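You operate a simulated robot arm through the tools that you are given. There is no shell and no other tool. Be economical: measure what you need, move in short steps, check, and stop when the job is done.

The job below is to be done with a simulated robot arm. You get a single attempt, and the scene is never put back.

TASK
Stack the dark blue coil labelled "S" from the top of the far grey bench on top of the dark blue coil marked "Q". Put the white filter from the top of the far grey bench on the top of the tester. Put one of the black relays from the top of the far grey bench on top of the small carton there. Put the white packet on the top of the far grey bench away on the top of the wooden bench. Take the blue padlock and put it on top of the small spool on the top of the far grey bench. Put the cream block labelled "T" from the top of the far grey bench on the top shelf of the dark rack and the cream block that says "F" on the upper pillar shelf. Any order will do. Set down upright: white filter.

The check looks at the end state, three seconds after you hand in, the way a careful person would. Anything else that was tipped, shoved, dropped, spilled or broken makes it a failure.

THE ROBOT
A 6-joint arm with a two-finger gripper on a trunk, on a base that drives. Base frame: it is fixed to the floor where the robot stands at the start and does not move with it; the origin is under the middle of the robot, x ahead of it, y to its left, z up; the surface under the hand at the start is at about z = 740. Readings come in mm, rad, newtons and seconds.
With the tool pointing down near the work surface it reaches from about 420 to 840 mm from the robot's upright axis, wherever it stands. Its first joint turns from -2.897 to 2.897 rad. Places, roughly: black relay [750, 0, 750]; blue padlock [750, 500, 750]; cream block [750, -750, 750]; dark blue coil [750, 0, 750]; small carton [750, -250, 750]; small spool [750, 500, 750]; top of the tester [500, 1300, 800]; top of the wooden bench [-6300, 2600, 800]; top shelf of the dark rack [-300, -1600, 1700]; upper pillar shelf [-1800, 2700, 900]; white filter [750, -250, 750]; white packet [750, 250, 750]. Payload 1.66 kg.
The TCP is the grasp point between the finger pads, 16 mm short of the fingertips. In the tool frame z runs along the fingers and y along their closing line. Largest opening 111 mm; the body of the gripper starts 104 mm behind the TCP.
Orientation is that of the tool frame in the base frame, as a unit quaternion [w, x, y, z]. With the fingers straight down and closing along the base's y, the tool's x points along the base's -x, its y along +y and its z along -z.

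THE INTERFACE
- The arm moves only by the tool arm_command. Its argument "rows" is a list of rows, each a list of 7 numbers: the shift along the base's x, y, z in units of 400 mm (1.0 is 400 mm), then the turn, a rotation vector about the base's x, y, z in units of 60 degrees (1.0 is 60 degrees), then the finger opening in mm, from 0 to 111. In form: [[tx, ty, tz, rx, ry, rz, hand], ...]. A call has 1 to 20 rows; each row is the pose to reach, as a shift and turn from the pose commanded when the call began. A call with a number of a shift or a turn outside -1 to 1 is refused whole. Rows are played at 5 a second. More than 50 mm and 0.15 rad between two rows, or a gripper value outside its range, and nothing of the call is played. Where a pose cannot be reached the arm comes as near as it can. A force on the tool above 40 N (or 10 N above the force at the start of the call, whichever is more), or a blocked arm, ends the call early, and 0.2 s more pass. Each finger halts on what it meets, pressing with about 28 N; the grip force reading is that of the motor and also rises with nothing between the fingers. The clock runs only during rows and for 0.2 s after the last one: add rows that repeat a pose to give the fingers time. It gives the time, the measured TCP pose, the force on the tool (base axes), the opening and the grip force at its end, in the units of the frame above (readings bear some noise), with the torque about the TCP (base axes, N m) and any sound that the robot's microphone picked up.
- Cameras (640 x 400 px; columns grow to the right, rows downward): "scene" is now at [66.1, 188.4, 1495]; the picture's right is [-0.01, -1.00, 0.00], its down [-0.58, 0.01, -0.82] and it looks along [0.82, -0.01, -0.58] (base axes); focal length 279 px, centre (320, 200). "wrist" rides on the gripper at [70, 13, -143] in the tool frame; the picture's right is [-0.19, 0.98, 0.00], its down [-0.87, -0.17, -0.47] and it looks along [-0.46, -0.09, 0.88] (tool axes); focal length 230 px, centre (320, 200). There is no depth. A picture from a camera that has moved, and an enlarged one, comes with that camera's place and axes in the base frame and with its lens.
- grab_frame(camera): a new picture of that camera. It takes no simulated time.
- slide_trunk(by): slides the trunk up (or, below 0, down) by that many mm; the arm and the scene camera ride with it, the base frame stays. It gives what a move gives, with no picture.
- base_move(legs): drives the robot by 1 to 6 legs, each [ahead, left, turn to the left] in mm, mm and rad, along the robot's own axes; the way and the turn of a leg run together, so that a leg with both is an arc; at most 1500 mm and 3.142 rad a leg. The arm and the cameras ride along, it lands a little off, and it stops where it bumps. It gives what a move gives.
- aim_head(pan, tilt): turns the head with the scene camera to pan (to the left, within 2.094 rad either way) and tilt (down, from -0.506 to 1.204), counted from straight ahead of the robot. It gives what a move gives.
- enlarge(camera, box): a new picture of the part [left, top, right, bottom] of that camera's present view, enlarged. It takes no simulated time.
- job_done(): hands the job in; it is judged then, once.

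Work in short steps. Places have to be worked out from the pictures, the camera data and where the tool is seen: move nearer, look again, correct. Check each grasp and each placing, and mend what went wrong. You have 207 turns and 200 pictures in all, those below and enlarged ones among them. Open the gripper and draw the arm clear of the work before you hand the job in, unless the task says otherwise; then end with one line.

The tools are called after "Emit:" as a command line: name --pt "numbers of a row" for each row, then --argument value for the rest, lists and objects as JSON in quotes. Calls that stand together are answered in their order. arm_command: Moves the arm, as the interface text tells. Its arguments: {"type":"object","properties":{"rows":{"type":"array","items":{"type":"array","items":{"type":"number"}}}},"required":["rows"]} The other tools are called the same way: slide_trunk (by) slides the trunk up or down; base_move (legs) drives the base; aim_head (pan, tilt) turns the head that bears the scene camera; grab_frame (camera) takes a picture; enlarge (camera, box) takes an enlarged picture of a part of a camera's view; job_done () hands the job in.

At the start:

```text
time_s: 0.0
eef_pos: [497.0, 47.7, 1143.8]
orientation: [0.0, 0.0, 1.0, 0.001]
contact_force: [0.1, -0.4, -0.8]
torque: [0.0, -0.02, 0.01]
gripper_width: 111.0
grip_force: 0.0
trunk travel left (down, up): [-75.0, 515.0]
robot x, y, heading: [1.3, -2.3, 0.0]
head pan, tilt: [-0.012, 0.616]
```

scene: 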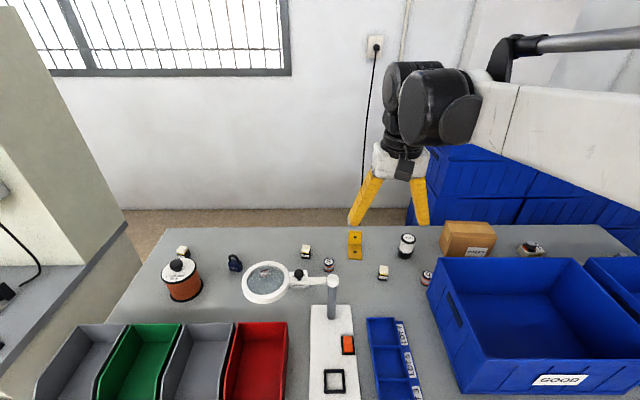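
wrist: 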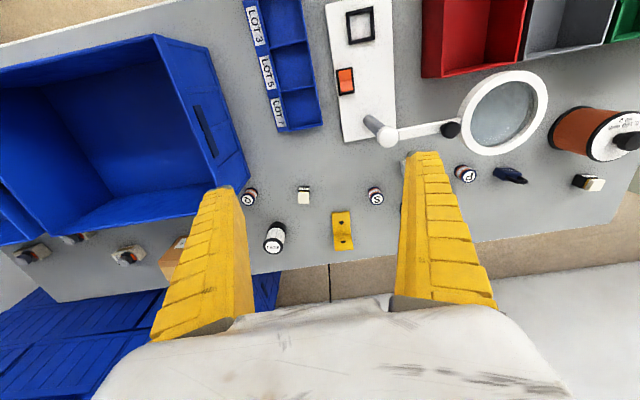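

I start by looking at the bench in detail with enlarged pictures.

Emit:
enlarge --camera "scene" --box '[140, 220, 340, 345]'

Emit:
enlarge --camera "scene" --box '[280, 210, 480, 335]'

Emit:
enlarge --camera "wrist" --box '[200, 100, 440, 250]'

Emit:
enlarge --camera "wrist" --box '[0, 170, 240, 320]'

Emit:
enlarge --camera "wrist" --box '[400, 80, 640, 230]'

```text
3.20 times, centred on (240, 282) of scene
camera zoom: at [66.1, 188.4, 1495.0], right [-0.01, -1.0, 0.0], down [-0.58, 0.01, -0.82], along [0.82, -0.01, -0.58], focal length 891 px, centre (576, -64)
```

zoom: 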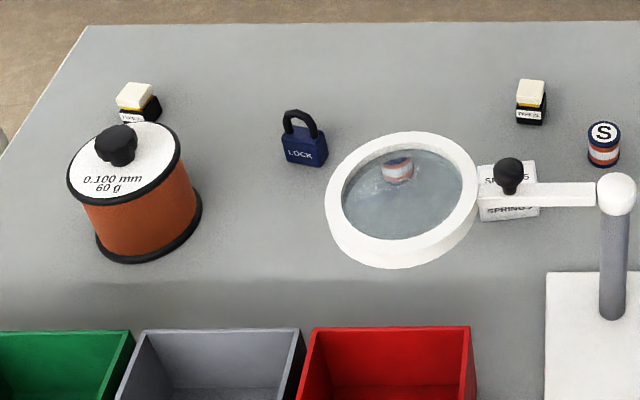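

```text
3.20 times, centred on (380, 272) of scene
camera zoom: at [66.1, 188.4, 1495.0], right [-0.01, -1.0, 0.0], down [-0.58, 0.01, -0.82], along [0.82, -0.01, -0.58], focal length 891 px, centre (128, -32)
```

zoom: 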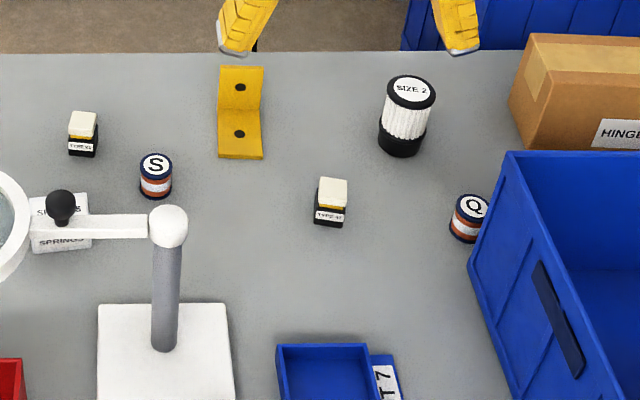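

```text
2.67 times, centred on (320, 175) of wrist
camera zoom: at [426.9, 60.6, 1285.9], right [0.19, 0.98, 0.0], down [0.87, -0.17, 0.47], along [0.46, -0.09, -0.88], focal length 614 px, centre (320, 267)
```

zoom: 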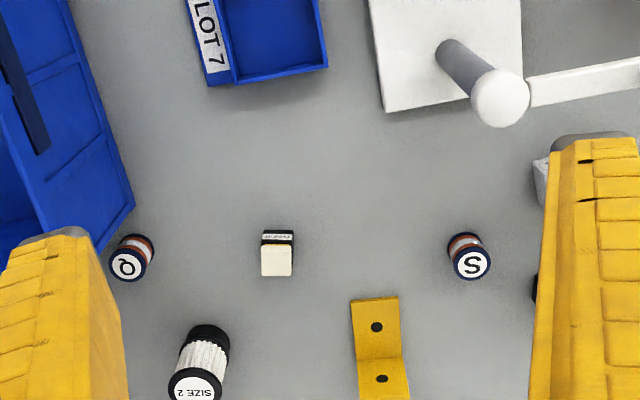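

```text
2.67 times, centred on (120, 245) of wrist
camera zoom: at [426.9, 60.6, 1285.9], right [0.19, 0.98, 0.0], down [0.87, -0.17, 0.47], along [0.46, -0.09, -0.88], focal length 614 px, centre (853, 80)
```

zoom: 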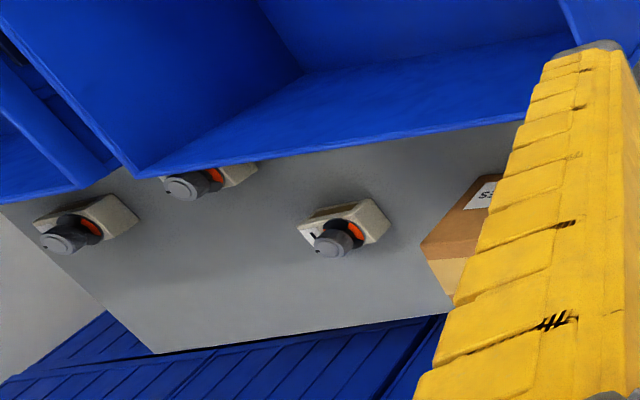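

```text
2.67 times, centred on (520, 155) of wrist
camera zoom: at [426.9, 60.6, 1285.9], right [0.19, 0.98, 0.0], down [0.87, -0.17, 0.47], along [0.46, -0.09, -0.88], focal length 614 px, centre (-213, 320)
```

zoom: 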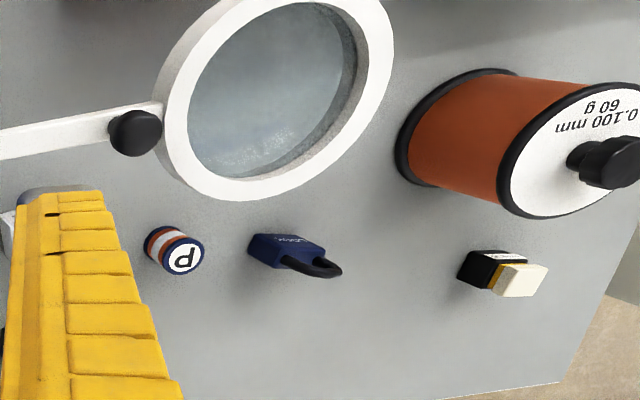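

The objects on the bench are partly identified; now I look round for the targets (tester, rack, shelf).

Emit:
aim_head --pan 1.2 --tilt 0.4

Emit:
grab_frame --camera "scene"

Emit:
aim_head --pan 2.09 --tilt 0.2

Emit:
grab_frame --camera "scene"

Emit:
aim_head --pan -1.7 --tilt 0.2

Emit:
grab_frame --camera "scene"

```text
time_s: 1.4
eef_pos: [497.3, 47.5, 1143.0]
orientation: [0.0, 0.0, 1.0, 0.0]
contact_force: [0.1, 0.4, -0.4]
torque: [0.01, -0.01, 0.02]
gripper_width: 111.1
grip_force: 0.0
trunk travel left (down, up): [-75.0, 515.0]
robot x, y, heading: [1.2, 0.6, -0.001]
head pan, tilt: [1.201, 0.4]
```

```text
192 pictures are left
camera scene: at [11.8, 275.8, 1514.7], right [0.93, -0.36, 0.0], down [-0.14, -0.36, -0.92], along [0.33, 0.86, -0.39], focal length 279 px, centre (320, 200)
```

scene: 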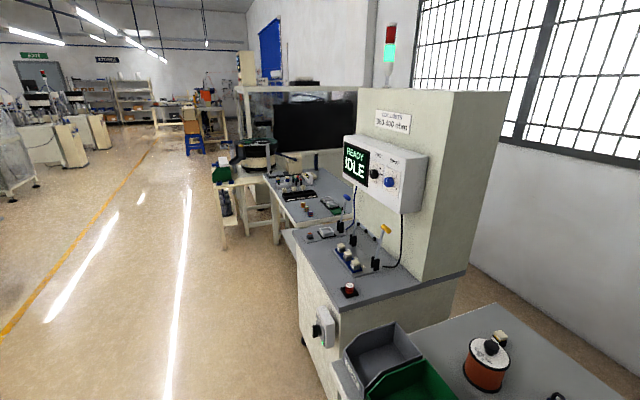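

```text
time_s: 2.6
eef_pos: [496.6, 47.8, 1143.2]
orientation: [0.0, 0.0, 1.0, -0.001]
contact_force: [0.1, 0.9, -0.1]
torque: [0.0, 0.01, -0.03]
gripper_width: 110.8
grip_force: 0.1
trunk travel left (down, up): [-75.0, 515.0]
robot x, y, heading: [1.4, 6.0, 0.001]
head pan, tilt: [2.089, 0.201]
```

```text
191 pictures are left
camera scene: at [-67.9, 270.5, 1533.2], right [0.87, 0.49, 0.0], down [0.1, -0.17, -0.98], along [-0.48, 0.85, -0.2], focal length 279 px, centre (320, 200)
```

scene: 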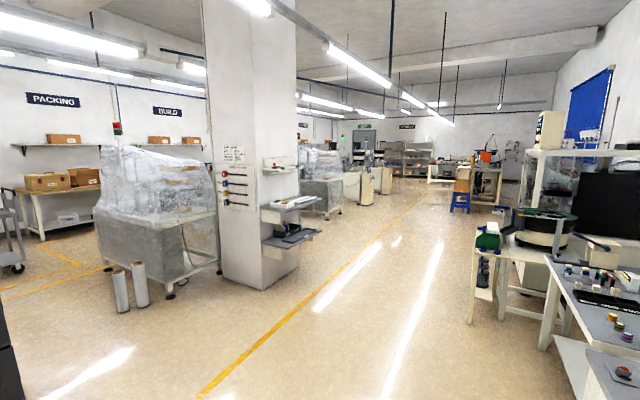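

```text
time_s: 5.7
eef_pos: [496.4, 46.8, 1143.4]
orientation: [0.0, 0.0, 1.0, 0.0]
contact_force: [0.4, 1.0, -0.2]
torque: [0.0, -0.02, -0.02]
gripper_width: 111.1
grip_force: 0.0
trunk travel left (down, up): [-75.0, 515.0]
robot x, y, heading: [-1.6, -5.5, 0.001]
head pan, tilt: [-1.7, 0.201]
```

```text
190 pictures are left
camera scene: at [-33.8, 97.1, 1533.3], right [-0.99, 0.13, 0.0], down [0.03, 0.2, -0.98], along [-0.13, -0.97, -0.2], focal length 279 px, centre (320, 200)
```

scene: 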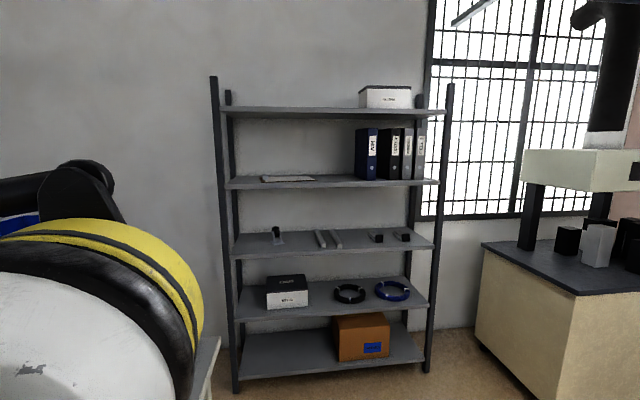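

I look back at the bench, right side and left side.

Emit:
aim_head --pan -0.75 --tilt 0.65

Emit:
grab_frame --camera "scene"

Emit:
aim_head --pan 0.3 --tilt 0.7

Emit:
grab_frame --camera "scene"

```text
time_s: 7.0
eef_pos: [496.6, 47.7, 1143.0]
orientation: [0.0, 0.001, 1.0, 0.0]
contact_force: [0.0, 0.8, 0.1]
torque: [0.04, 0.02, -0.01]
gripper_width: 111.0
grip_force: 0.0
trunk travel left (down, up): [-75.0, 515.0]
robot x, y, heading: [0.4, 0.6, 0.001]
head pan, tilt: [-0.75, 0.649]
```

```text
189 pictures are left
camera scene: at [41.6, 130.2, 1492.2], right [-0.68, -0.73, 0.0], down [-0.44, 0.41, -0.8], along [0.58, -0.54, -0.6], focal length 279 px, centre (320, 200)
```

scene: 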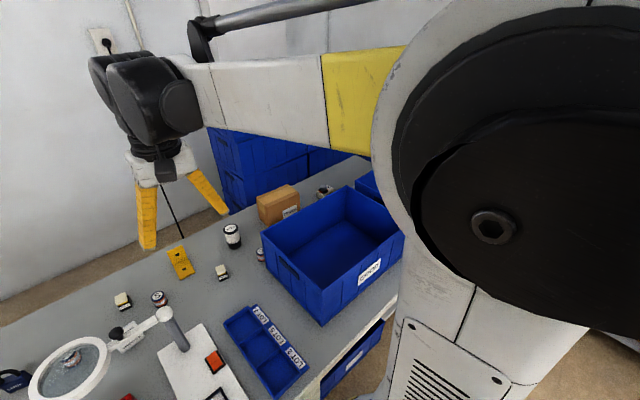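

```text
time_s: 8.3
eef_pos: [496.7, 46.8, 1143.7]
orientation: [0.001, 0.0, 1.0, 0.001]
contact_force: [0.3, -0.6, 0.3]
torque: [0.03, -0.01, 0.01]
gripper_width: 110.9
grip_force: 0.1
trunk travel left (down, up): [-75.0, 515.0]
robot x, y, heading: [-1.5, 0.2, -0.003]
head pan, tilt: [0.3, 0.7]
```

```text
188 pictures are left
camera scene: at [59.4, 214.5, 1487.9], right [0.29, -0.96, 0.0], down [-0.62, -0.19, -0.76], along [0.73, 0.23, -0.64], focal length 279 px, centre (320, 200)
```

scene: 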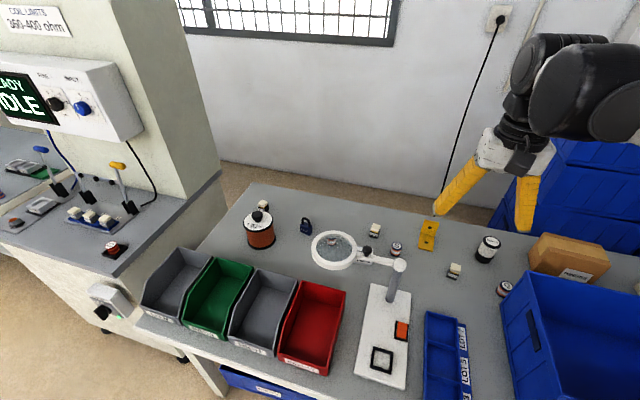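

S coil is estimated near (723,152). I move the hand above and a bit short of it for a close look.

Emit:
arm_command --pt "0.08 0.04 -0.05 0 0 0 111" --pt "0.16 0.08 -0.12 0 0 0 111" --pt "0.24 0.13 -0.19 0 0 0 111" --pt "0.32 0.17 -0.26 0 0 0 111" --pt "0.4 0.21 -0.33 0 0 0 111" --pt "0.46 0.24 -0.4 0 0 0 111" --pt "0.51 0.255 -0.48 0 0 0 111" --pt "0.51 0.255 -0.51 0 0 0 111"

Emit:
grab_frame --camera "wrist"

Emit:
grab_frame --camera "scene"

```text
time_s: 10.1
eef_pos: [699.5, 150.1, 939.8]
orientation: [0.0, 0.0, 1.0, 0.0]
contact_force: [1.0, 1.0, 0.2]
torque: [-0.02, 0.01, -0.01]
gripper_width: 110.7
grip_force: 0.0
trunk travel left (down, up): [-75.0, 515.0]
robot x, y, heading: [0.0, -0.2, -0.0]
head pan, tilt: [0.3, 0.7]
```

```text
187 pictures are left
camera wrist: at [630.4, 163.1, 1081.7], right [0.19, 0.98, 0.0], down [0.87, -0.17, 0.47], along [0.46, -0.09, -0.88], focal length 230 px, centre (320, 200)
```

wrist: 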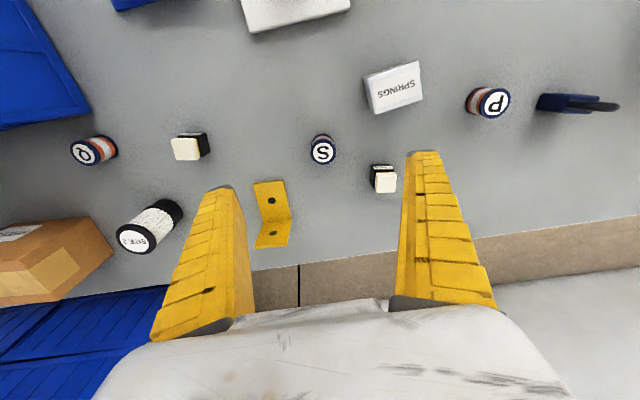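

```text
186 pictures are left
camera scene: at [59.6, 214.7, 1487.8], right [0.3, -0.96, 0.0], down [-0.62, -0.19, -0.76], along [0.73, 0.23, -0.64], focal length 279 px, centre (320, 200)
```

scene: 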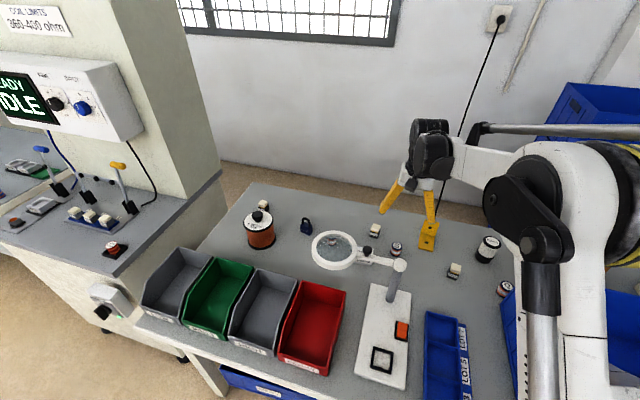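

The rays agree: S at about (720,150), Q (657,-170), filter (774,-127) with its top at 828. I go down over S and check.

Emit:
arm_command --pt "0.05 0 -0.1 0 0 0 80" --pt "0.05 0 -0.2 0 0 0 70" --pt "0.05 0 -0.25 0 0 0 70"

Emit:
grab_frame --camera "wrist"

```text
time_s: 10.9
eef_pos: [720.7, 150.1, 838.6]
orientation: [0.0, 0.0, 1.0, 0.0]
contact_force: [0.1, 0.0, -0.7]
torque: [-0.02, -0.03, 0.02]
gripper_width: 71.8
grip_force: 1.3
trunk travel left (down, up): [-75.0, 515.0]
robot x, y, heading: [-0.3, -0.4, 0.003]
head pan, tilt: [0.3, 0.7]
```

```text
185 pictures are left
camera wrist: at [650.2, 162.9, 981.5], right [0.19, 0.98, 0.0], down [0.87, -0.17, 0.47], along [0.46, -0.09, -0.88], focal length 230 px, centre (320, 200)
```

wrist: 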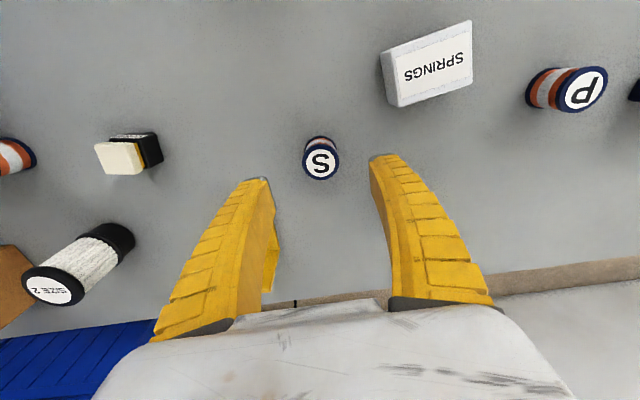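

S is right under the hand at (718,150). I lower to z=764 and close.

Emit:
arm_command --pt "-0.006 0 -0.08 0 0 0 70" --pt "-0.006 0 -0.15 0 0 0 70" --pt "-0.006 0 -0.186 0 0 0 70" --pt "-0.006 0 -0.186 0 0 0 25" --pt "-0.006 0 -0.186 0 0 0 25" --pt "-0.006 0 -0.186 0 0 0 25"

Emit:
grab_frame --camera "wrist"

```text
time_s: 12.3
eef_pos: [716.3, 149.4, 765.5]
orientation: [0.0, 0.0, 1.0, 0.0]
contact_force: [2.1, -1.6, 5.6]
torque: [-0.07, -0.14, 0.0]
gripper_width: 27.9
grip_force: 27.9
trunk travel left (down, up): [-75.0, 515.0]
robot x, y, heading: [0.8, -1.7, -0.004]
head pan, tilt: [0.3, 0.7]
```

```text
184 pictures are left
camera wrist: at [647.8, 162.9, 907.5], right [0.19, 0.98, 0.0], down [0.87, -0.17, 0.47], along [0.46, -0.09, -0.88], focal length 230 px, centre (320, 200)
```

wrist: 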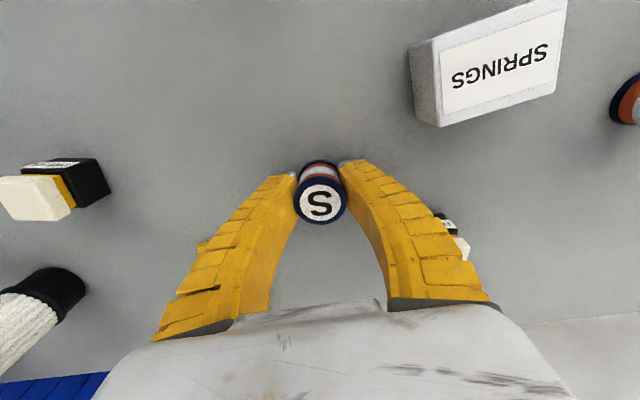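

Gripped (28 mm). I lift it and move toward Q, stopping short to check the bin clearance.

Emit:
arm_command --pt "0 0 0.1 0 0 0 25" --pt "0 0 0.2 0 0 0 25" --pt "0 -0.02 0.32 0 0 0 25" --pt "-0.02 -0.13 0.36 0 0 0 25" --pt "-0.05 -0.25 0.36 0 0 0 25" --pt "-0.08 -0.37 0.36 0 0 0 25" --pt "-0.11 -0.49 0.36 0 0 0 25" --pt "-0.14 -0.6 0.36 0 0 0 25"

Emit:
grab_frame --camera "wrist"

Emit:
grab_frame --camera "scene"

```text
time_s: 14.1
eef_pos: [661.1, -90.9, 908.6]
orientation: [0.001, 0.0, 1.0, 0.0]
contact_force: [-0.3, -0.1, -0.3]
torque: [0.02, 0.01, 0.03]
gripper_width: 26.2
grip_force: 27.9
trunk travel left (down, up): [-75.0, 515.0]
robot x, y, heading: [-2.1, 2.1, -0.004]
head pan, tilt: [0.3, 0.7]
```

```text
183 pictures are left
camera wrist: at [591.3, -77.6, 1051.2], right [0.19, 0.98, 0.0], down [0.87, -0.17, 0.47], along [0.46, -0.09, -0.88], focal length 230 px, centre (320, 200)
```

wrist: 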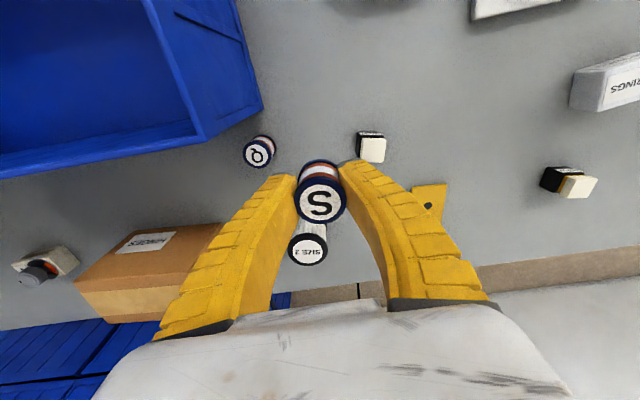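

```text
182 pictures are left
camera scene: at [59.3, 214.3, 1487.9], right [0.3, -0.96, 0.0], down [-0.62, -0.19, -0.77], along [0.73, 0.23, -0.64], focal length 279 px, centre (320, 200)
```

scene: 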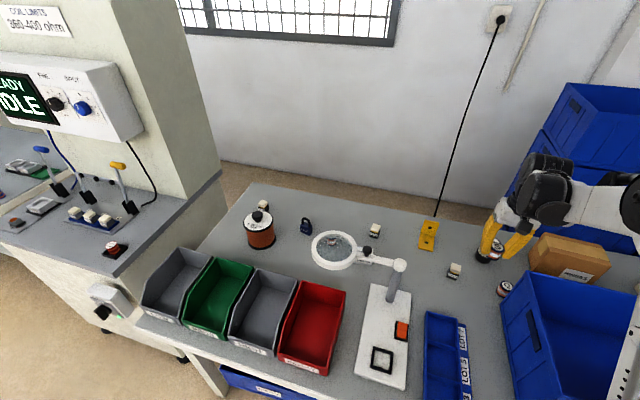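

Q is near (656,-167), the bin's back wall at x≈611. I enlarge to fix Q more exactly.

Emit:
enlarge --camera "wrist" --box '[220, 110, 380, 210]'

```text
4.00 times, centred on (300, 160) of wrist
camera zoom: at [591.3, -77.6, 1051.2], right [0.19, 0.98, 0.0], down [0.87, -0.17, 0.47], along [0.46, -0.09, -0.88], focal length 920 px, centre (400, 360)
```

zoom: 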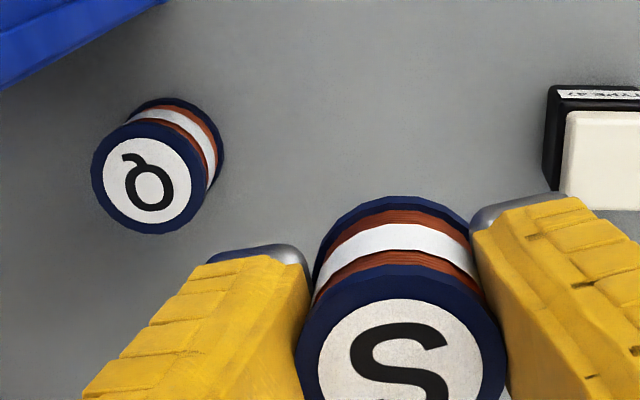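

Q's axis at about (657,-168), top 780. I move over it and lower to just above contact.

Emit:
arm_command --pt "-0.006 -0.1 0 0 0 0 25" --pt "-0.0115 -0.194 0 0 0 0 25" --pt "-0.0115 -0.194 -0.1 0 0 0 25" --pt "-0.0115 -0.194 -0.2 0 0 0 25" --pt "-0.0115 -0.194 -0.225 0 0 0 25"

Emit:
aim_head --pan -0.2 --tilt 0.7

Emit:
grab_frame --camera "scene"

Emit:
enlarge --camera "wrist" --box '[240, 120, 400, 220]'

```text
time_s: 15.3
eef_pos: [658.1, -166.9, 817.1]
orientation: [0.0, 0.0, 1.0, 0.0]
contact_force: [-0.6, -0.1, -0.6]
torque: [0.01, -0.01, -0.01]
gripper_width: 29.7
grip_force: 14.1
trunk travel left (down, up): [-75.0, 515.0]
robot x, y, heading: [2.9, 0.0, -0.001]
head pan, tilt: [0.3, 0.7]
```

```text
time_s: 16.2
eef_pos: [658.5, -166.7, 819.8]
orientation: [-0.001, 0.0, 1.0, 0.0]
contact_force: [0.5, 0.2, -0.2]
torque: [-0.01, 0.02, 0.01]
gripper_width: 26.2
grip_force: 27.9
trunk travel left (down, up): [-75.0, 515.0]
robot x, y, heading: [1.4, -0.6, 0.003]
head pan, tilt: [-0.201, 0.7]
```

```text
180 pictures are left
camera scene: at [61.5, 172.6, 1487.8], right [-0.2, -0.98, 0.0], down [-0.63, 0.13, -0.76], along [0.75, -0.15, -0.64], focal length 279 px, centre (320, 200)
```

scene: 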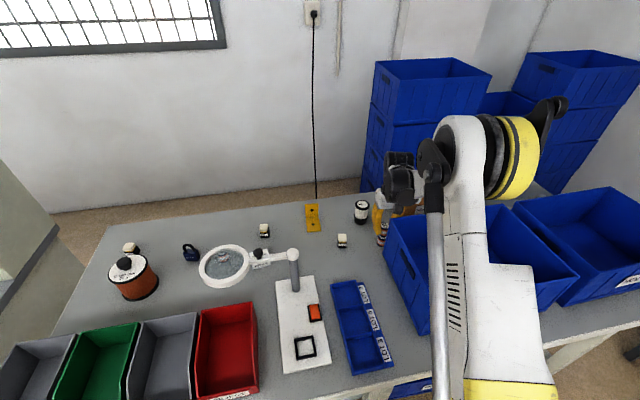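

```text
4.00 times, centred on (320, 170) of wrist
camera zoom: at [588.1, -154.5, 961.4], right [0.19, 0.98, 0.0], down [0.87, -0.17, 0.47], along [0.46, -0.09, -0.88], focal length 920 px, centre (320, 320)
```

zoom: 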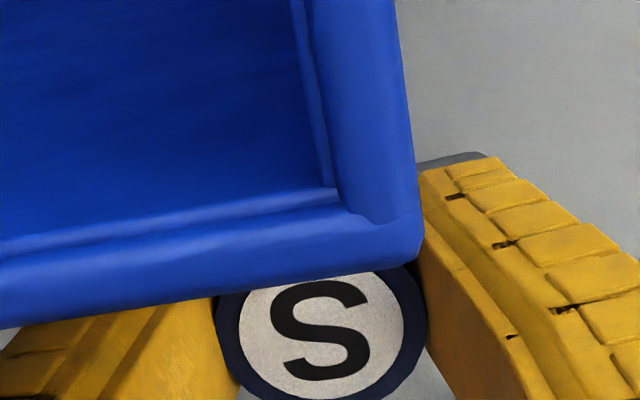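

The rim clears the fingers by about 25 mm. I lower slowly onto Q until contact force shows.

Emit:
arm_command --pt "-0.002 -0.002 -0.015 0 0 0 25" --pt "-0.002 -0.002 -0.028 0 0 0 25" --pt "-0.002 -0.002 -0.033 0 0 0 25"

```text
time_s: 17.0
eef_pos: [657.0, -167.4, 805.6]
orientation: [0.0, -0.001, 1.0, 0.0]
contact_force: [0.2, -0.1, -0.7]
torque: [0.0, -0.01, -0.02]
gripper_width: 25.9
grip_force: 28.4
trunk travel left (down, up): [-75.0, 515.0]
robot x, y, heading: [-0.5, -0.9, -0.004]
head pan, tilt: [-0.201, 0.7]
```

No contact yet; continue down in small steps.

Emit:
arm_command --pt "0 0 -0.004 0 0 0 25" --pt "0 0 -0.008 0 0 0 25" --pt "0 0 -0.008 0 0 0 25"

Emit:
enlarge --camera "scene" --box '[340, 180, 440, 250]'

```text
time_s: 17.8
eef_pos: [656.4, -167.7, 803.0]
orientation: [0.0, 0.0, 1.0, 0.0]
contact_force: [0.4, 0.3, 0.6]
torque: [-0.01, 0.03, -0.05]
gripper_width: 27.1
grip_force: 28.6
trunk travel left (down, up): [-75.0, 515.0]
robot x, y, heading: [-0.1, 1.7, -0.0]
head pan, tilt: [-0.201, 0.7]
```

```text
5.71 times, centred on (390, 215) of scene
camera zoom: at [61.5, 172.6, 1487.9], right [-0.2, -0.98, 0.0], down [-0.63, 0.13, -0.76], along [0.75, -0.15, -0.64], focal length 1592 px, centre (-80, 114)
```

zoom: 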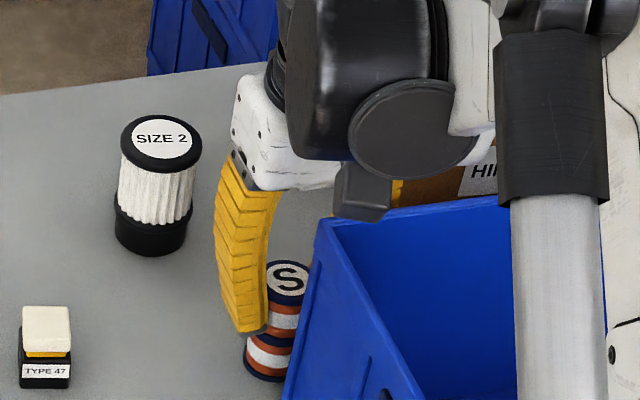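

S looks aligned over Q. I continue down in small steps watching the force.

Emit:
arm_command --pt "0 0 -0.004 0 0 0 25" --pt "0 0 -0.008 0 0 0 25" --pt "0 0 -0.008 0 0 0 25"

```text
time_s: 18.6
eef_pos: [655.1, -167.9, 800.2]
orientation: [0.001, 0.0, 1.0, 0.0]
contact_force: [2.7, 0.7, 14.6]
torque: [0.03, -0.2, -0.02]
gripper_width: 29.3
grip_force: 27.9
trunk travel left (down, up): [-75.0, 515.0]
robot x, y, heading: [1.8, 3.2, -0.0]
head pan, tilt: [-0.201, 0.7]
```

Contact (14.6 N). I ease off slightly, open, and lift straight up.

Emit:
arm_command --pt "0 0 0.003 0 0 0 25" --pt "0 0 0.003 0 0 0 55" --pt "0 0 0.003 0 0 0 60" --pt "0 0 0.05 0 0 0 60" --pt "0 0 0.15 0 0 0 60" --pt "0 0 0.25 0 0 0 60" --pt "0 0.1 0.3 0 0 0 60"

Emit:
grab_frame --camera "wrist"

Emit:
enlarge --camera "scene" --box '[340, 180, 440, 250]'

```text
time_s: 20.2
eef_pos: [656.6, -128.5, 919.9]
orientation: [0.0, 0.001, 1.0, -0.001]
contact_force: [0.8, -0.3, 0.2]
torque: [0.02, 0.0, 0.02]
gripper_width: 61.8
grip_force: 1.0
trunk travel left (down, up): [-75.0, 515.0]
robot x, y, heading: [-1.3, 0.4, 0.001]
head pan, tilt: [-0.201, 0.7]
```

```text
177 pictures are left
camera wrist: at [586.5, -114.8, 1062.2], right [0.19, 0.98, 0.0], down [0.87, -0.17, 0.47], along [0.46, -0.09, -0.88], focal length 230 px, centre (320, 200)
```

wrist: 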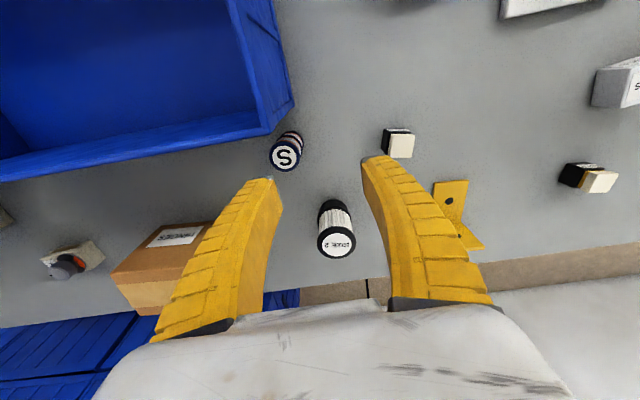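

```text
5.71 times, centred on (390, 215) of scene
camera zoom: at [61.2, 172.6, 1487.9], right [-0.2, -0.98, 0.0], down [-0.63, 0.13, -0.77], along [0.75, -0.15, -0.64], focal length 1592 px, centre (-80, 114)
```

zoom: 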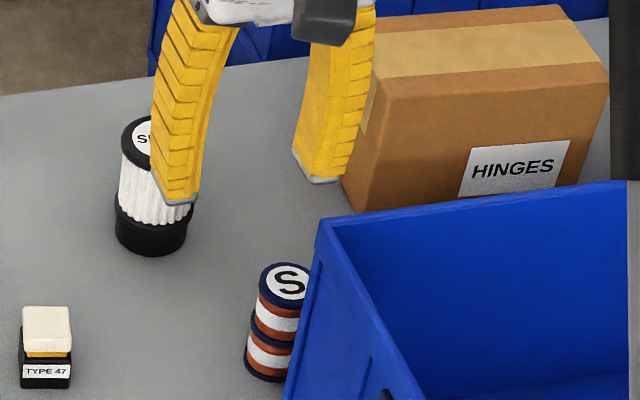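

S sits well on Q. Next the relay "TYPE 47" near (680,-32): I move over it.

Emit:
arm_command --pt "0.02 0.1 0 0 0 0 70" --pt "0.04 0.2 -0.03 0 0 0 70" --pt "0.058 0.24 -0.1 0 0 0 70" --pt "0.058 0.24 -0.19 0 0 0 70"

Emit:
grab_frame --camera "wrist"

```text
time_s: 21.2
eef_pos: [680.1, -32.3, 843.2]
orientation: [0.0, 0.0, 1.0, 0.0]
contact_force: [0.2, -0.4, 0.2]
torque: [-0.01, 0.0, -0.02]
gripper_width: 72.0
grip_force: 1.8
trunk travel left (down, up): [-75.0, 515.0]
robot x, y, heading: [-3.7, 0.1, -0.003]
head pan, tilt: [-0.201, 0.7]
```

```text
175 pictures are left
camera wrist: at [610.8, -19.9, 985.7], right [0.19, 0.98, 0.0], down [0.87, -0.17, 0.47], along [0.46, -0.09, -0.88], focal length 230 px, centre (320, 200)
```

wrist: 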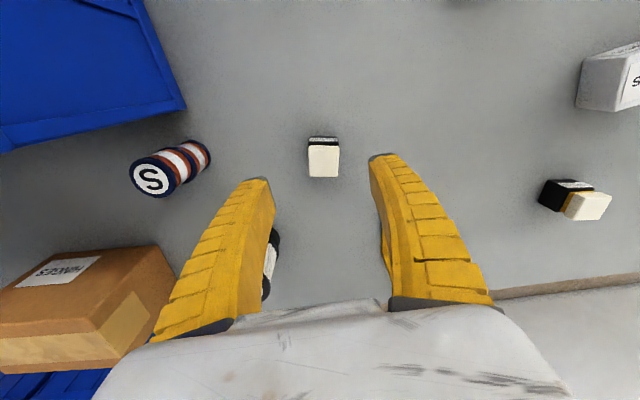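

Relay at about (679,-30), turned about -0.19 rad. I turn the hand to match, lower to z=763, and close.

Emit:
arm_command --pt "-0.002 0.004 -0.05 0 0 -0.09 70" --pt "-0.002 0.004 -0.1 0 0 -0.18 70" --pt "-0.002 0.004 -0.17 0 0 -0.18 70" --pt "-0.002 0.004 -0.2 0 0 -0.18 70" --pt "-0.002 0.004 -0.2 0 0 -0.18 18" --pt "-0.002 0.004 -0.2 0 0 -0.18 18" --pt "-0.002 0.004 -0.2 0 0 -0.18 18"

Emit:
grab_frame --camera "wrist"

```text
time_s: 22.8
eef_pos: [680.2, -31.0, 764.8]
orientation: [0.001, 0.094, 0.996, 0.0]
contact_force: [2.1, 0.1, 7.5]
torque: [0.02, -0.02, -0.05]
gripper_width: 25.6
grip_force: 27.6
trunk travel left (down, up): [-75.0, 515.0]
robot x, y, heading: [-0.9, 0.3, 0.002]
head pan, tilt: [-0.201, 0.7]
```

```text
174 pictures are left
camera wrist: at [613.9, -5.3, 906.0], right [0.37, 0.93, 0.0], down [0.82, -0.33, 0.47], along [0.44, -0.17, -0.88], focal length 230 px, centre (320, 200)
```

wrist: 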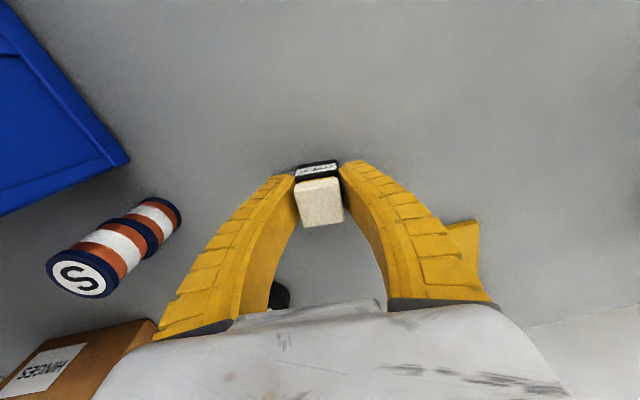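

Relay held. I lift and move toward the carton for a closer view of it.

Emit:
arm_command --pt "0 0 0.1 0 0 0 18" --pt "0 0 0.2 0 0 0 18" --pt "0 -0.02 0.32 0 0 0 18" --pt "0.03 -0.08 0.42 0 0 0 18" --pt "0.06 -0.15 0.5 0 0 0.05 18" --pt "0.06 -0.25 0.55 0 0 0.1 18" --pt "0.06 -0.35 0.58 0 0 0.18 18"

Emit:
grab_frame --camera "wrist"

Emit:
enlarge --camera "scene" --box '[340, 150, 500, 250]'

```text
time_s: 24.4
eef_pos: [704.8, -171.1, 996.3]
orientation: [0.001, 0.0, 1.0, 0.0]
contact_force: [-0.2, -0.1, -0.5]
torque: [0.0, 0.01, -0.01]
gripper_width: 23.3
grip_force: 28.4
trunk travel left (down, up): [-75.0, 515.0]
robot x, y, heading: [-1.0, 0.8, 0.001]
head pan, tilt: [-0.201, 0.7]
```

```text
173 pictures are left
camera wrist: at [634.5, -158.5, 1138.1], right [0.19, 0.98, 0.0], down [0.87, -0.17, 0.47], along [0.46, -0.09, -0.88], focal length 230 px, centre (320, 200)
```

wrist: 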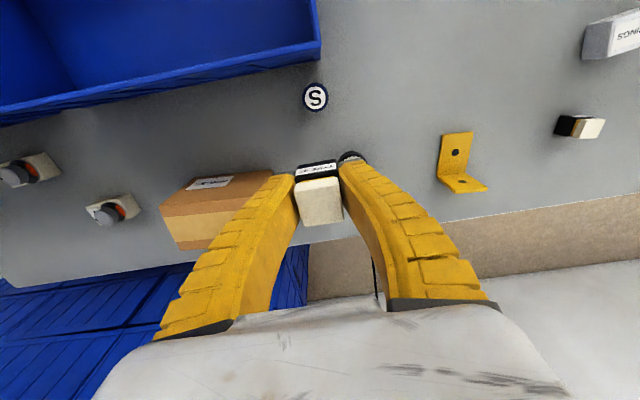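

```text
4.00 times, centred on (420, 200) of scene
camera zoom: at [61.4, 172.2, 1487.9], right [-0.2, -0.98, 0.0], down [-0.63, 0.13, -0.76], along [0.75, -0.15, -0.64], focal length 1114 px, centre (-80, 200)
```

zoom: 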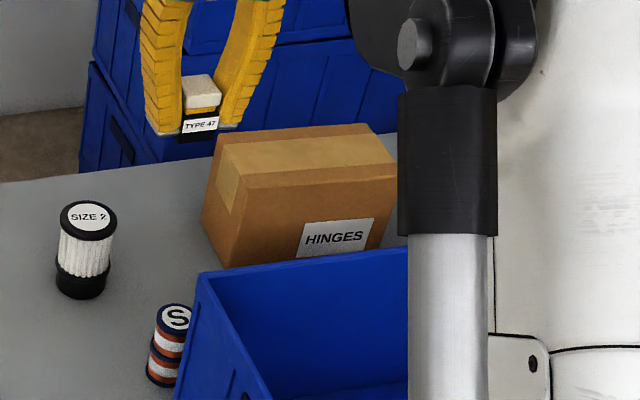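

The carton's top is at z≈841, spanning x 780–850, y -277…-434; its centre is beyond comfortable reach. I drive the base 350 mm to the right with the hand high.

Emit:
base_move --legs '[[0, -350, 0]]'

Emit:
grab_frame --camera "wrist"

Emit:
grab_frame --camera "scene"

```text
time_s: 26.7
eef_pos: [702.7, -521.9, 995.7]
orientation: [0.0, 0.0, 1.0, -0.001]
contact_force: [0.2, -0.5, -0.1]
torque: [0.01, -0.02, -0.03]
gripper_width: 23.4
grip_force: 28.1
trunk travel left (down, up): [-75.0, 515.0]
robot x, y, heading: [-0.1, -351.0, -0.002]
head pan, tilt: [-0.201, 0.7]
```

```text
171 pictures are left
camera wrist: at [634.2, -508.4, 1137.8], right [0.19, 0.98, 0.0], down [0.87, -0.17, 0.47], along [0.46, -0.09, -0.88], focal length 230 px, centre (320, 200)
```

wrist: 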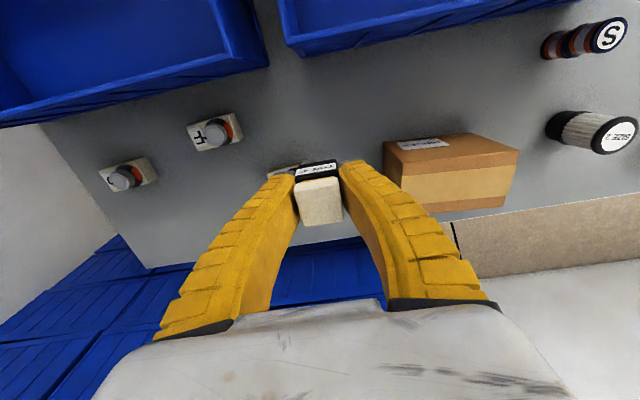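

```text
170 pictures are left
camera scene: at [61.5, -177.8, 1487.9], right [-0.2, -0.98, 0.0], down [-0.63, 0.13, -0.76], along [0.75, -0.15, -0.64], focal length 279 px, centre (320, 200)
```

scene: 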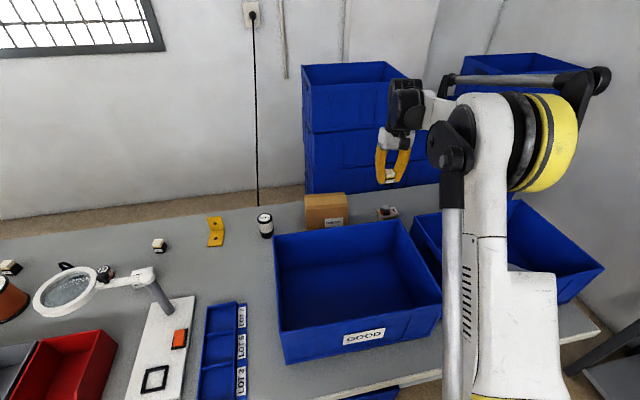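

Carton centre (808,-347). I carry the relay above it.

Emit:
arm_command --pt "0.05 0.09 0 0 0 0 18" --pt "0.1 0.18 0 0 0 0 18" --pt "0.16 0.27 0 0 0 0 18" --pt "0.21 0.36 0 0 0 0 18" --pt "0.2625 0.44 0 0 0 0 18" --pt "0.2625 0.44 -0.1 0 0 0 18" --pt "0.2625 0.44 -0.2 0 0 0 18" --pt "0.2625 0.44 -0.25 0 0 0 18"

Emit:
grab_frame --camera "wrist"

Emit:
enlarge --camera "scene" --box '[250, 120, 410, 250]'

```text
time_s: 28.5
eef_pos: [808.6, -343.4, 893.5]
orientation: [0.0, 0.002, 1.0, 0.0]
contact_force: [0.3, 0.0, -0.4]
torque: [-0.05, 0.01, 0.01]
gripper_width: 23.1
grip_force: 28.0
trunk travel left (down, up): [-75.0, 515.0]
robot x, y, heading: [0.2, -351.5, -0.0]
head pan, tilt: [-0.201, 0.7]
```

```text
169 pictures are left
camera wrist: at [739.0, -331.6, 1036.4], right [0.19, 0.98, 0.0], down [0.87, -0.17, 0.47], along [0.46, -0.09, -0.88], focal length 230 px, centre (320, 200)
```

wrist: 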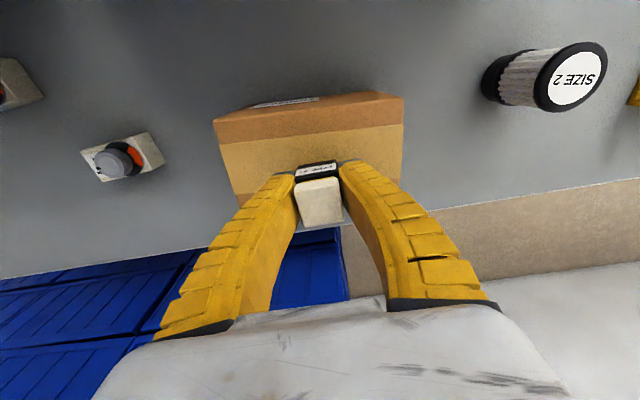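

```text
3.08 times, centred on (330, 185) of scene
camera zoom: at [61.8, -177.4, 1487.8], right [-0.2, -0.98, 0.0], down [-0.63, 0.13, -0.76], along [0.75, -0.15, -0.64], focal length 857 px, centre (289, 246)
```

zoom: 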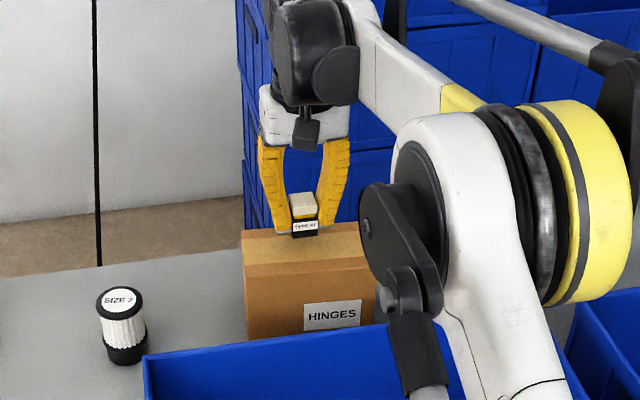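

Position over the carton top is good. I lower in steps to contact.

Emit:
arm_command --pt "0 0 -0.03 0 0 0 18" --pt "0 0 -0.055 0 0 0 18" --pt "0 0 -0.06 0 0 0 18" --pt "0 0 -0.065 0 0 0 18" --pt "0 0 -0.07 0 0 0 18"

```text
time_s: 29.7
eef_pos: [808.5, -343.8, 867.9]
orientation: [0.0, 0.001, 1.0, 0.0]
contact_force: [7.1, 0.9, 19.2]
torque: [0.03, -0.1, -0.01]
gripper_width: 34.1
grip_force: 27.9
trunk travel left (down, up): [-75.0, 515.0]
robot x, y, heading: [0.8, -350.7, -0.007]
head pan, tilt: [-0.201, 0.7]
```

Contact at z≈868 with 19 N. I ease up a millimetre and look.

Emit:
arm_command --pt "0 0 0.004 0 0 0 18" --pt "0 0 0.004 0 0 0 18"

Emit:
enlarge --camera "wrist" --box '[220, 100, 420, 240]'

```text
time_s: 30.3
eef_pos: [808.9, -344.2, 870.7]
orientation: [0.001, 0.0, 1.0, 0.0]
contact_force: [4.3, 1.6, 17.1]
torque: [0.01, -0.07, -0.01]
gripper_width: 31.4
grip_force: 28.5
trunk travel left (down, up): [-75.0, 515.0]
robot x, y, heading: [-0.5, -352.1, -0.0]
head pan, tilt: [-0.201, 0.7]
```

```text
2.86 times, centred on (320, 170) of wrist
camera zoom: at [738.1, -331.8, 1012.3], right [0.19, 0.98, 0.0], down [0.86, -0.17, 0.47], along [0.46, -0.09, -0.88], focal length 657 px, centre (320, 286)
```

zoom: 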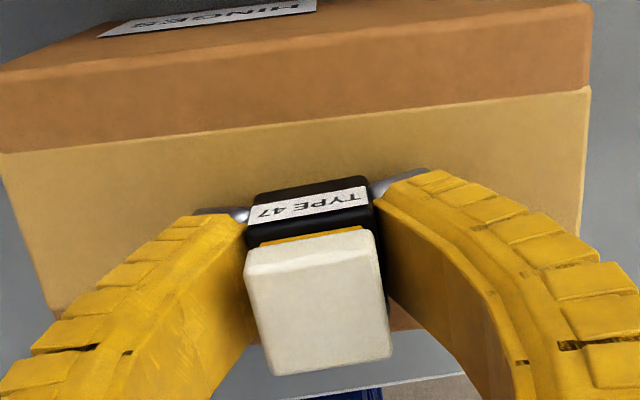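

The relay is well inside the carton top. I open and lift.

Emit:
arm_command --pt "0 0 0.003 0 0 0 18" --pt "0 0 0.003 0 0 0 50" --pt "0 0 0.003 0 0 0 65" --pt "0 0 0.06 0 0 0 65" --pt "0 0 0.16 0 0 0 65" --pt "0 0 0.26 0 0 0 65" --pt "0 -0.1 0.33 0 0 0 65" --pt "-0.05 -0.2 0.33 0 0 0 65" --pt "-0.1 -0.3 0.33 0 0 0 65"

Emit:
grab_frame --camera "wrist"

Emit:
enlarge --camera "scene" --box '[250, 150, 410, 250]'

```text
time_s: 32.3
eef_pos: [769.1, -465.3, 1002.3]
orientation: [-0.001, -0.001, 1.0, 0.0]
contact_force: [0.4, -0.4, -0.3]
torque: [0.01, -0.01, -0.02]
gripper_width: 66.7
grip_force: 1.0
trunk travel left (down, up): [-75.0, 515.0]
robot x, y, heading: [-3.8, -350.4, -0.006]
head pan, tilt: [-0.201, 0.7]
```

```text
166 pictures are left
camera wrist: at [699.6, -452.0, 1143.3], right [0.19, 0.98, 0.0], down [0.87, -0.17, 0.47], along [0.46, -0.09, -0.88], focal length 230 px, centre (320, 200)
```

wrist: 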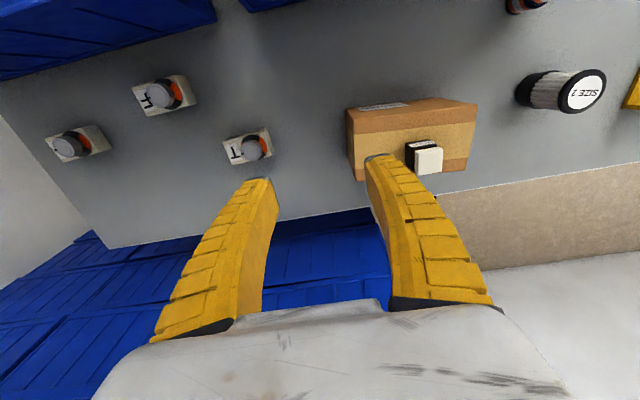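

```text
4.00 times, centred on (330, 200) of scene
camera zoom: at [61.1, -177.6, 1487.9], right [-0.2, -0.98, 0.0], down [-0.63, 0.13, -0.77], along [0.75, -0.15, -0.64], focal length 1114 px, centre (280, 200)
```

zoom: 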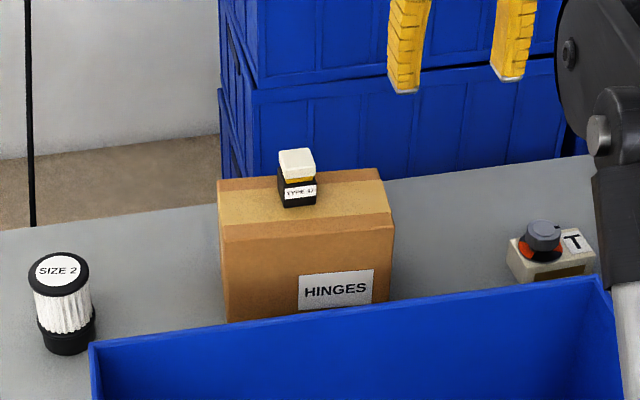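

The relay stands on the carton. I read the labels of the three cream blocks.

Emit:
enlarge --camera "wrist" --box '[30, 60, 290, 190]'

```text
2.46 times, centred on (160, 125) of wrist
camera zoom: at [699.6, -452.0, 1143.3], right [0.19, 0.98, 0.0], down [0.87, -0.17, 0.47], along [0.46, -0.09, -0.88], focal length 566 px, centre (714, 385)
```

zoom: 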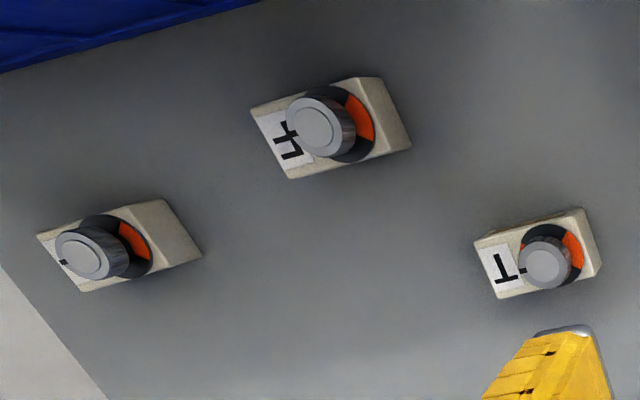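

T block at about (777,-584), F at (677,-681). I drive 230 mm further right so both are in easy reach.

Emit:
base_move --legs '[[0, -230, 0]]'

Emit:
arm_command --pt "0.0 0.1 -0.06 0 0 0 100" --pt "0.0 0.2 -0.12 0 0 0 100" --pt "0.0 0.28 -0.2 0 0 0 100" --pt "0.0 0.28 -0.3 0 0 0 100" --pt "0.0 0.28 -0.35 0 0 0 100"

Emit:
grab_frame --camera "wrist"

```text
time_s: 34.0
eef_pos: [768.8, -695.9, 1000.4]
orientation: [0.0, 0.001, 1.0, 0.0]
contact_force: [0.2, 0.1, 0.3]
torque: [0.04, -0.01, 0.0]
gripper_width: 66.5
grip_force: 1.0
trunk travel left (down, up): [-75.0, 515.0]
robot x, y, heading: [-0.3, -580.3, -0.001]
head pan, tilt: [-0.201, 0.7]
```

```text
time_s: 35.2
eef_pos: [769.8, -582.7, 860.7]
orientation: [-0.001, 0.001, 1.0, 0.0]
contact_force: [-1.0, 0.1, -0.1]
torque: [0.02, 0.0, -0.01]
gripper_width: 100.8
grip_force: 0.4
trunk travel left (down, up): [-75.0, 515.0]
robot x, y, heading: [-0.5, -583.2, -0.0]
head pan, tilt: [-0.201, 0.7]
```

```text
163 pictures are left
camera wrist: at [700.4, -570.3, 1002.6], right [0.19, 0.98, 0.0], down [0.87, -0.17, 0.47], along [0.46, -0.09, -0.88], focal length 230 px, centre (320, 200)
```

wrist: 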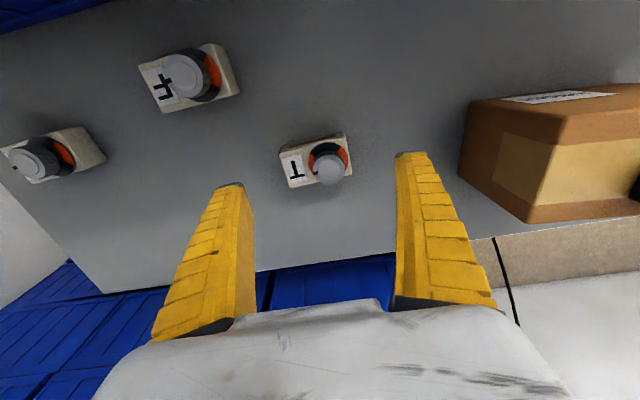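

Enlarging T.

Emit:
enlarge --camera "wrist" --box '[250, 110, 378, 200]'

```text
4.44 times, centred on (314, 155) of wrist
camera zoom: at [700.4, -570.3, 1002.6], right [0.19, 0.98, 0.0], down [0.87, -0.17, 0.47], along [0.46, -0.09, -0.88], focal length 1022 px, centre (347, 400)
```

zoom: 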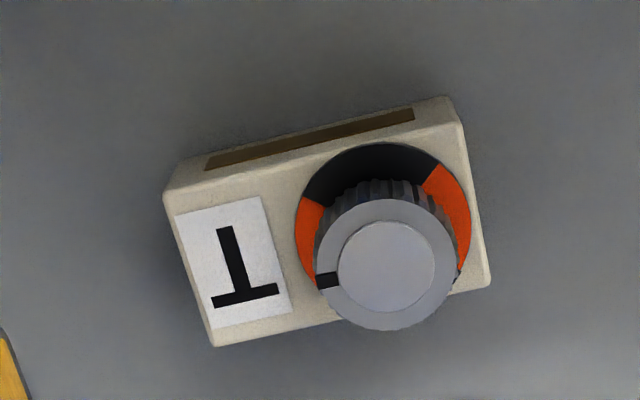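

T is axis-aligned, 72×41 mm, centred (780,-590). I grip it along y at z≈760.

Emit:
arm_command --pt "0.0267 -0.018 -0.08 0 0 0 100" --pt "0.0267 -0.018 -0.16 0 0 0 100" --pt "0.0267 -0.018 -0.22 0 0 0 100" --pt "0.0267 -0.018 -0.25 0 0 0 100" --pt "0.0267 -0.018 -0.25 0 0 0 62" --pt "0.0267 -0.018 -0.25 0 0 0 62" --pt "0.0267 -0.018 -0.25 0 0 0 62"

Emit:
grab_frame --camera "wrist"

```text
time_s: 36.8
eef_pos: [780.4, -589.6, 761.3]
orientation: [0.0, 0.001, 1.0, 0.0]
contact_force: [-0.5, -1.0, 0.1]
torque: [-0.02, 0.03, 0.0]
gripper_width: 71.7
grip_force: 27.8
trunk travel left (down, up): [-75.0, 515.0]
robot x, y, heading: [-2.5, -579.9, 0.001]
head pan, tilt: [-0.201, 0.7]
```

```text
161 pictures are left
camera wrist: at [711.2, -577.2, 903.1], right [0.19, 0.98, 0.0], down [0.87, -0.17, 0.47], along [0.46, -0.09, -0.88], focal length 230 px, centre (320, 200)
```

wrist: 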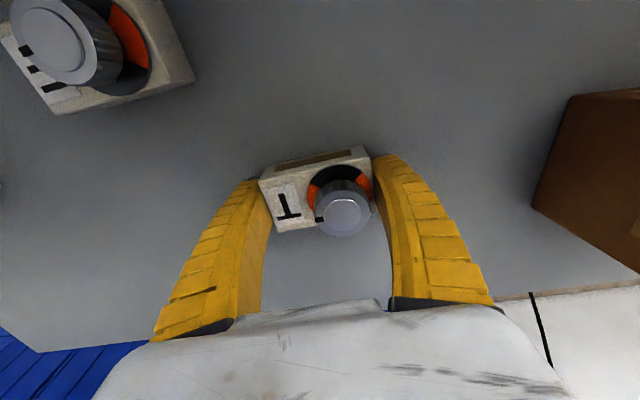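

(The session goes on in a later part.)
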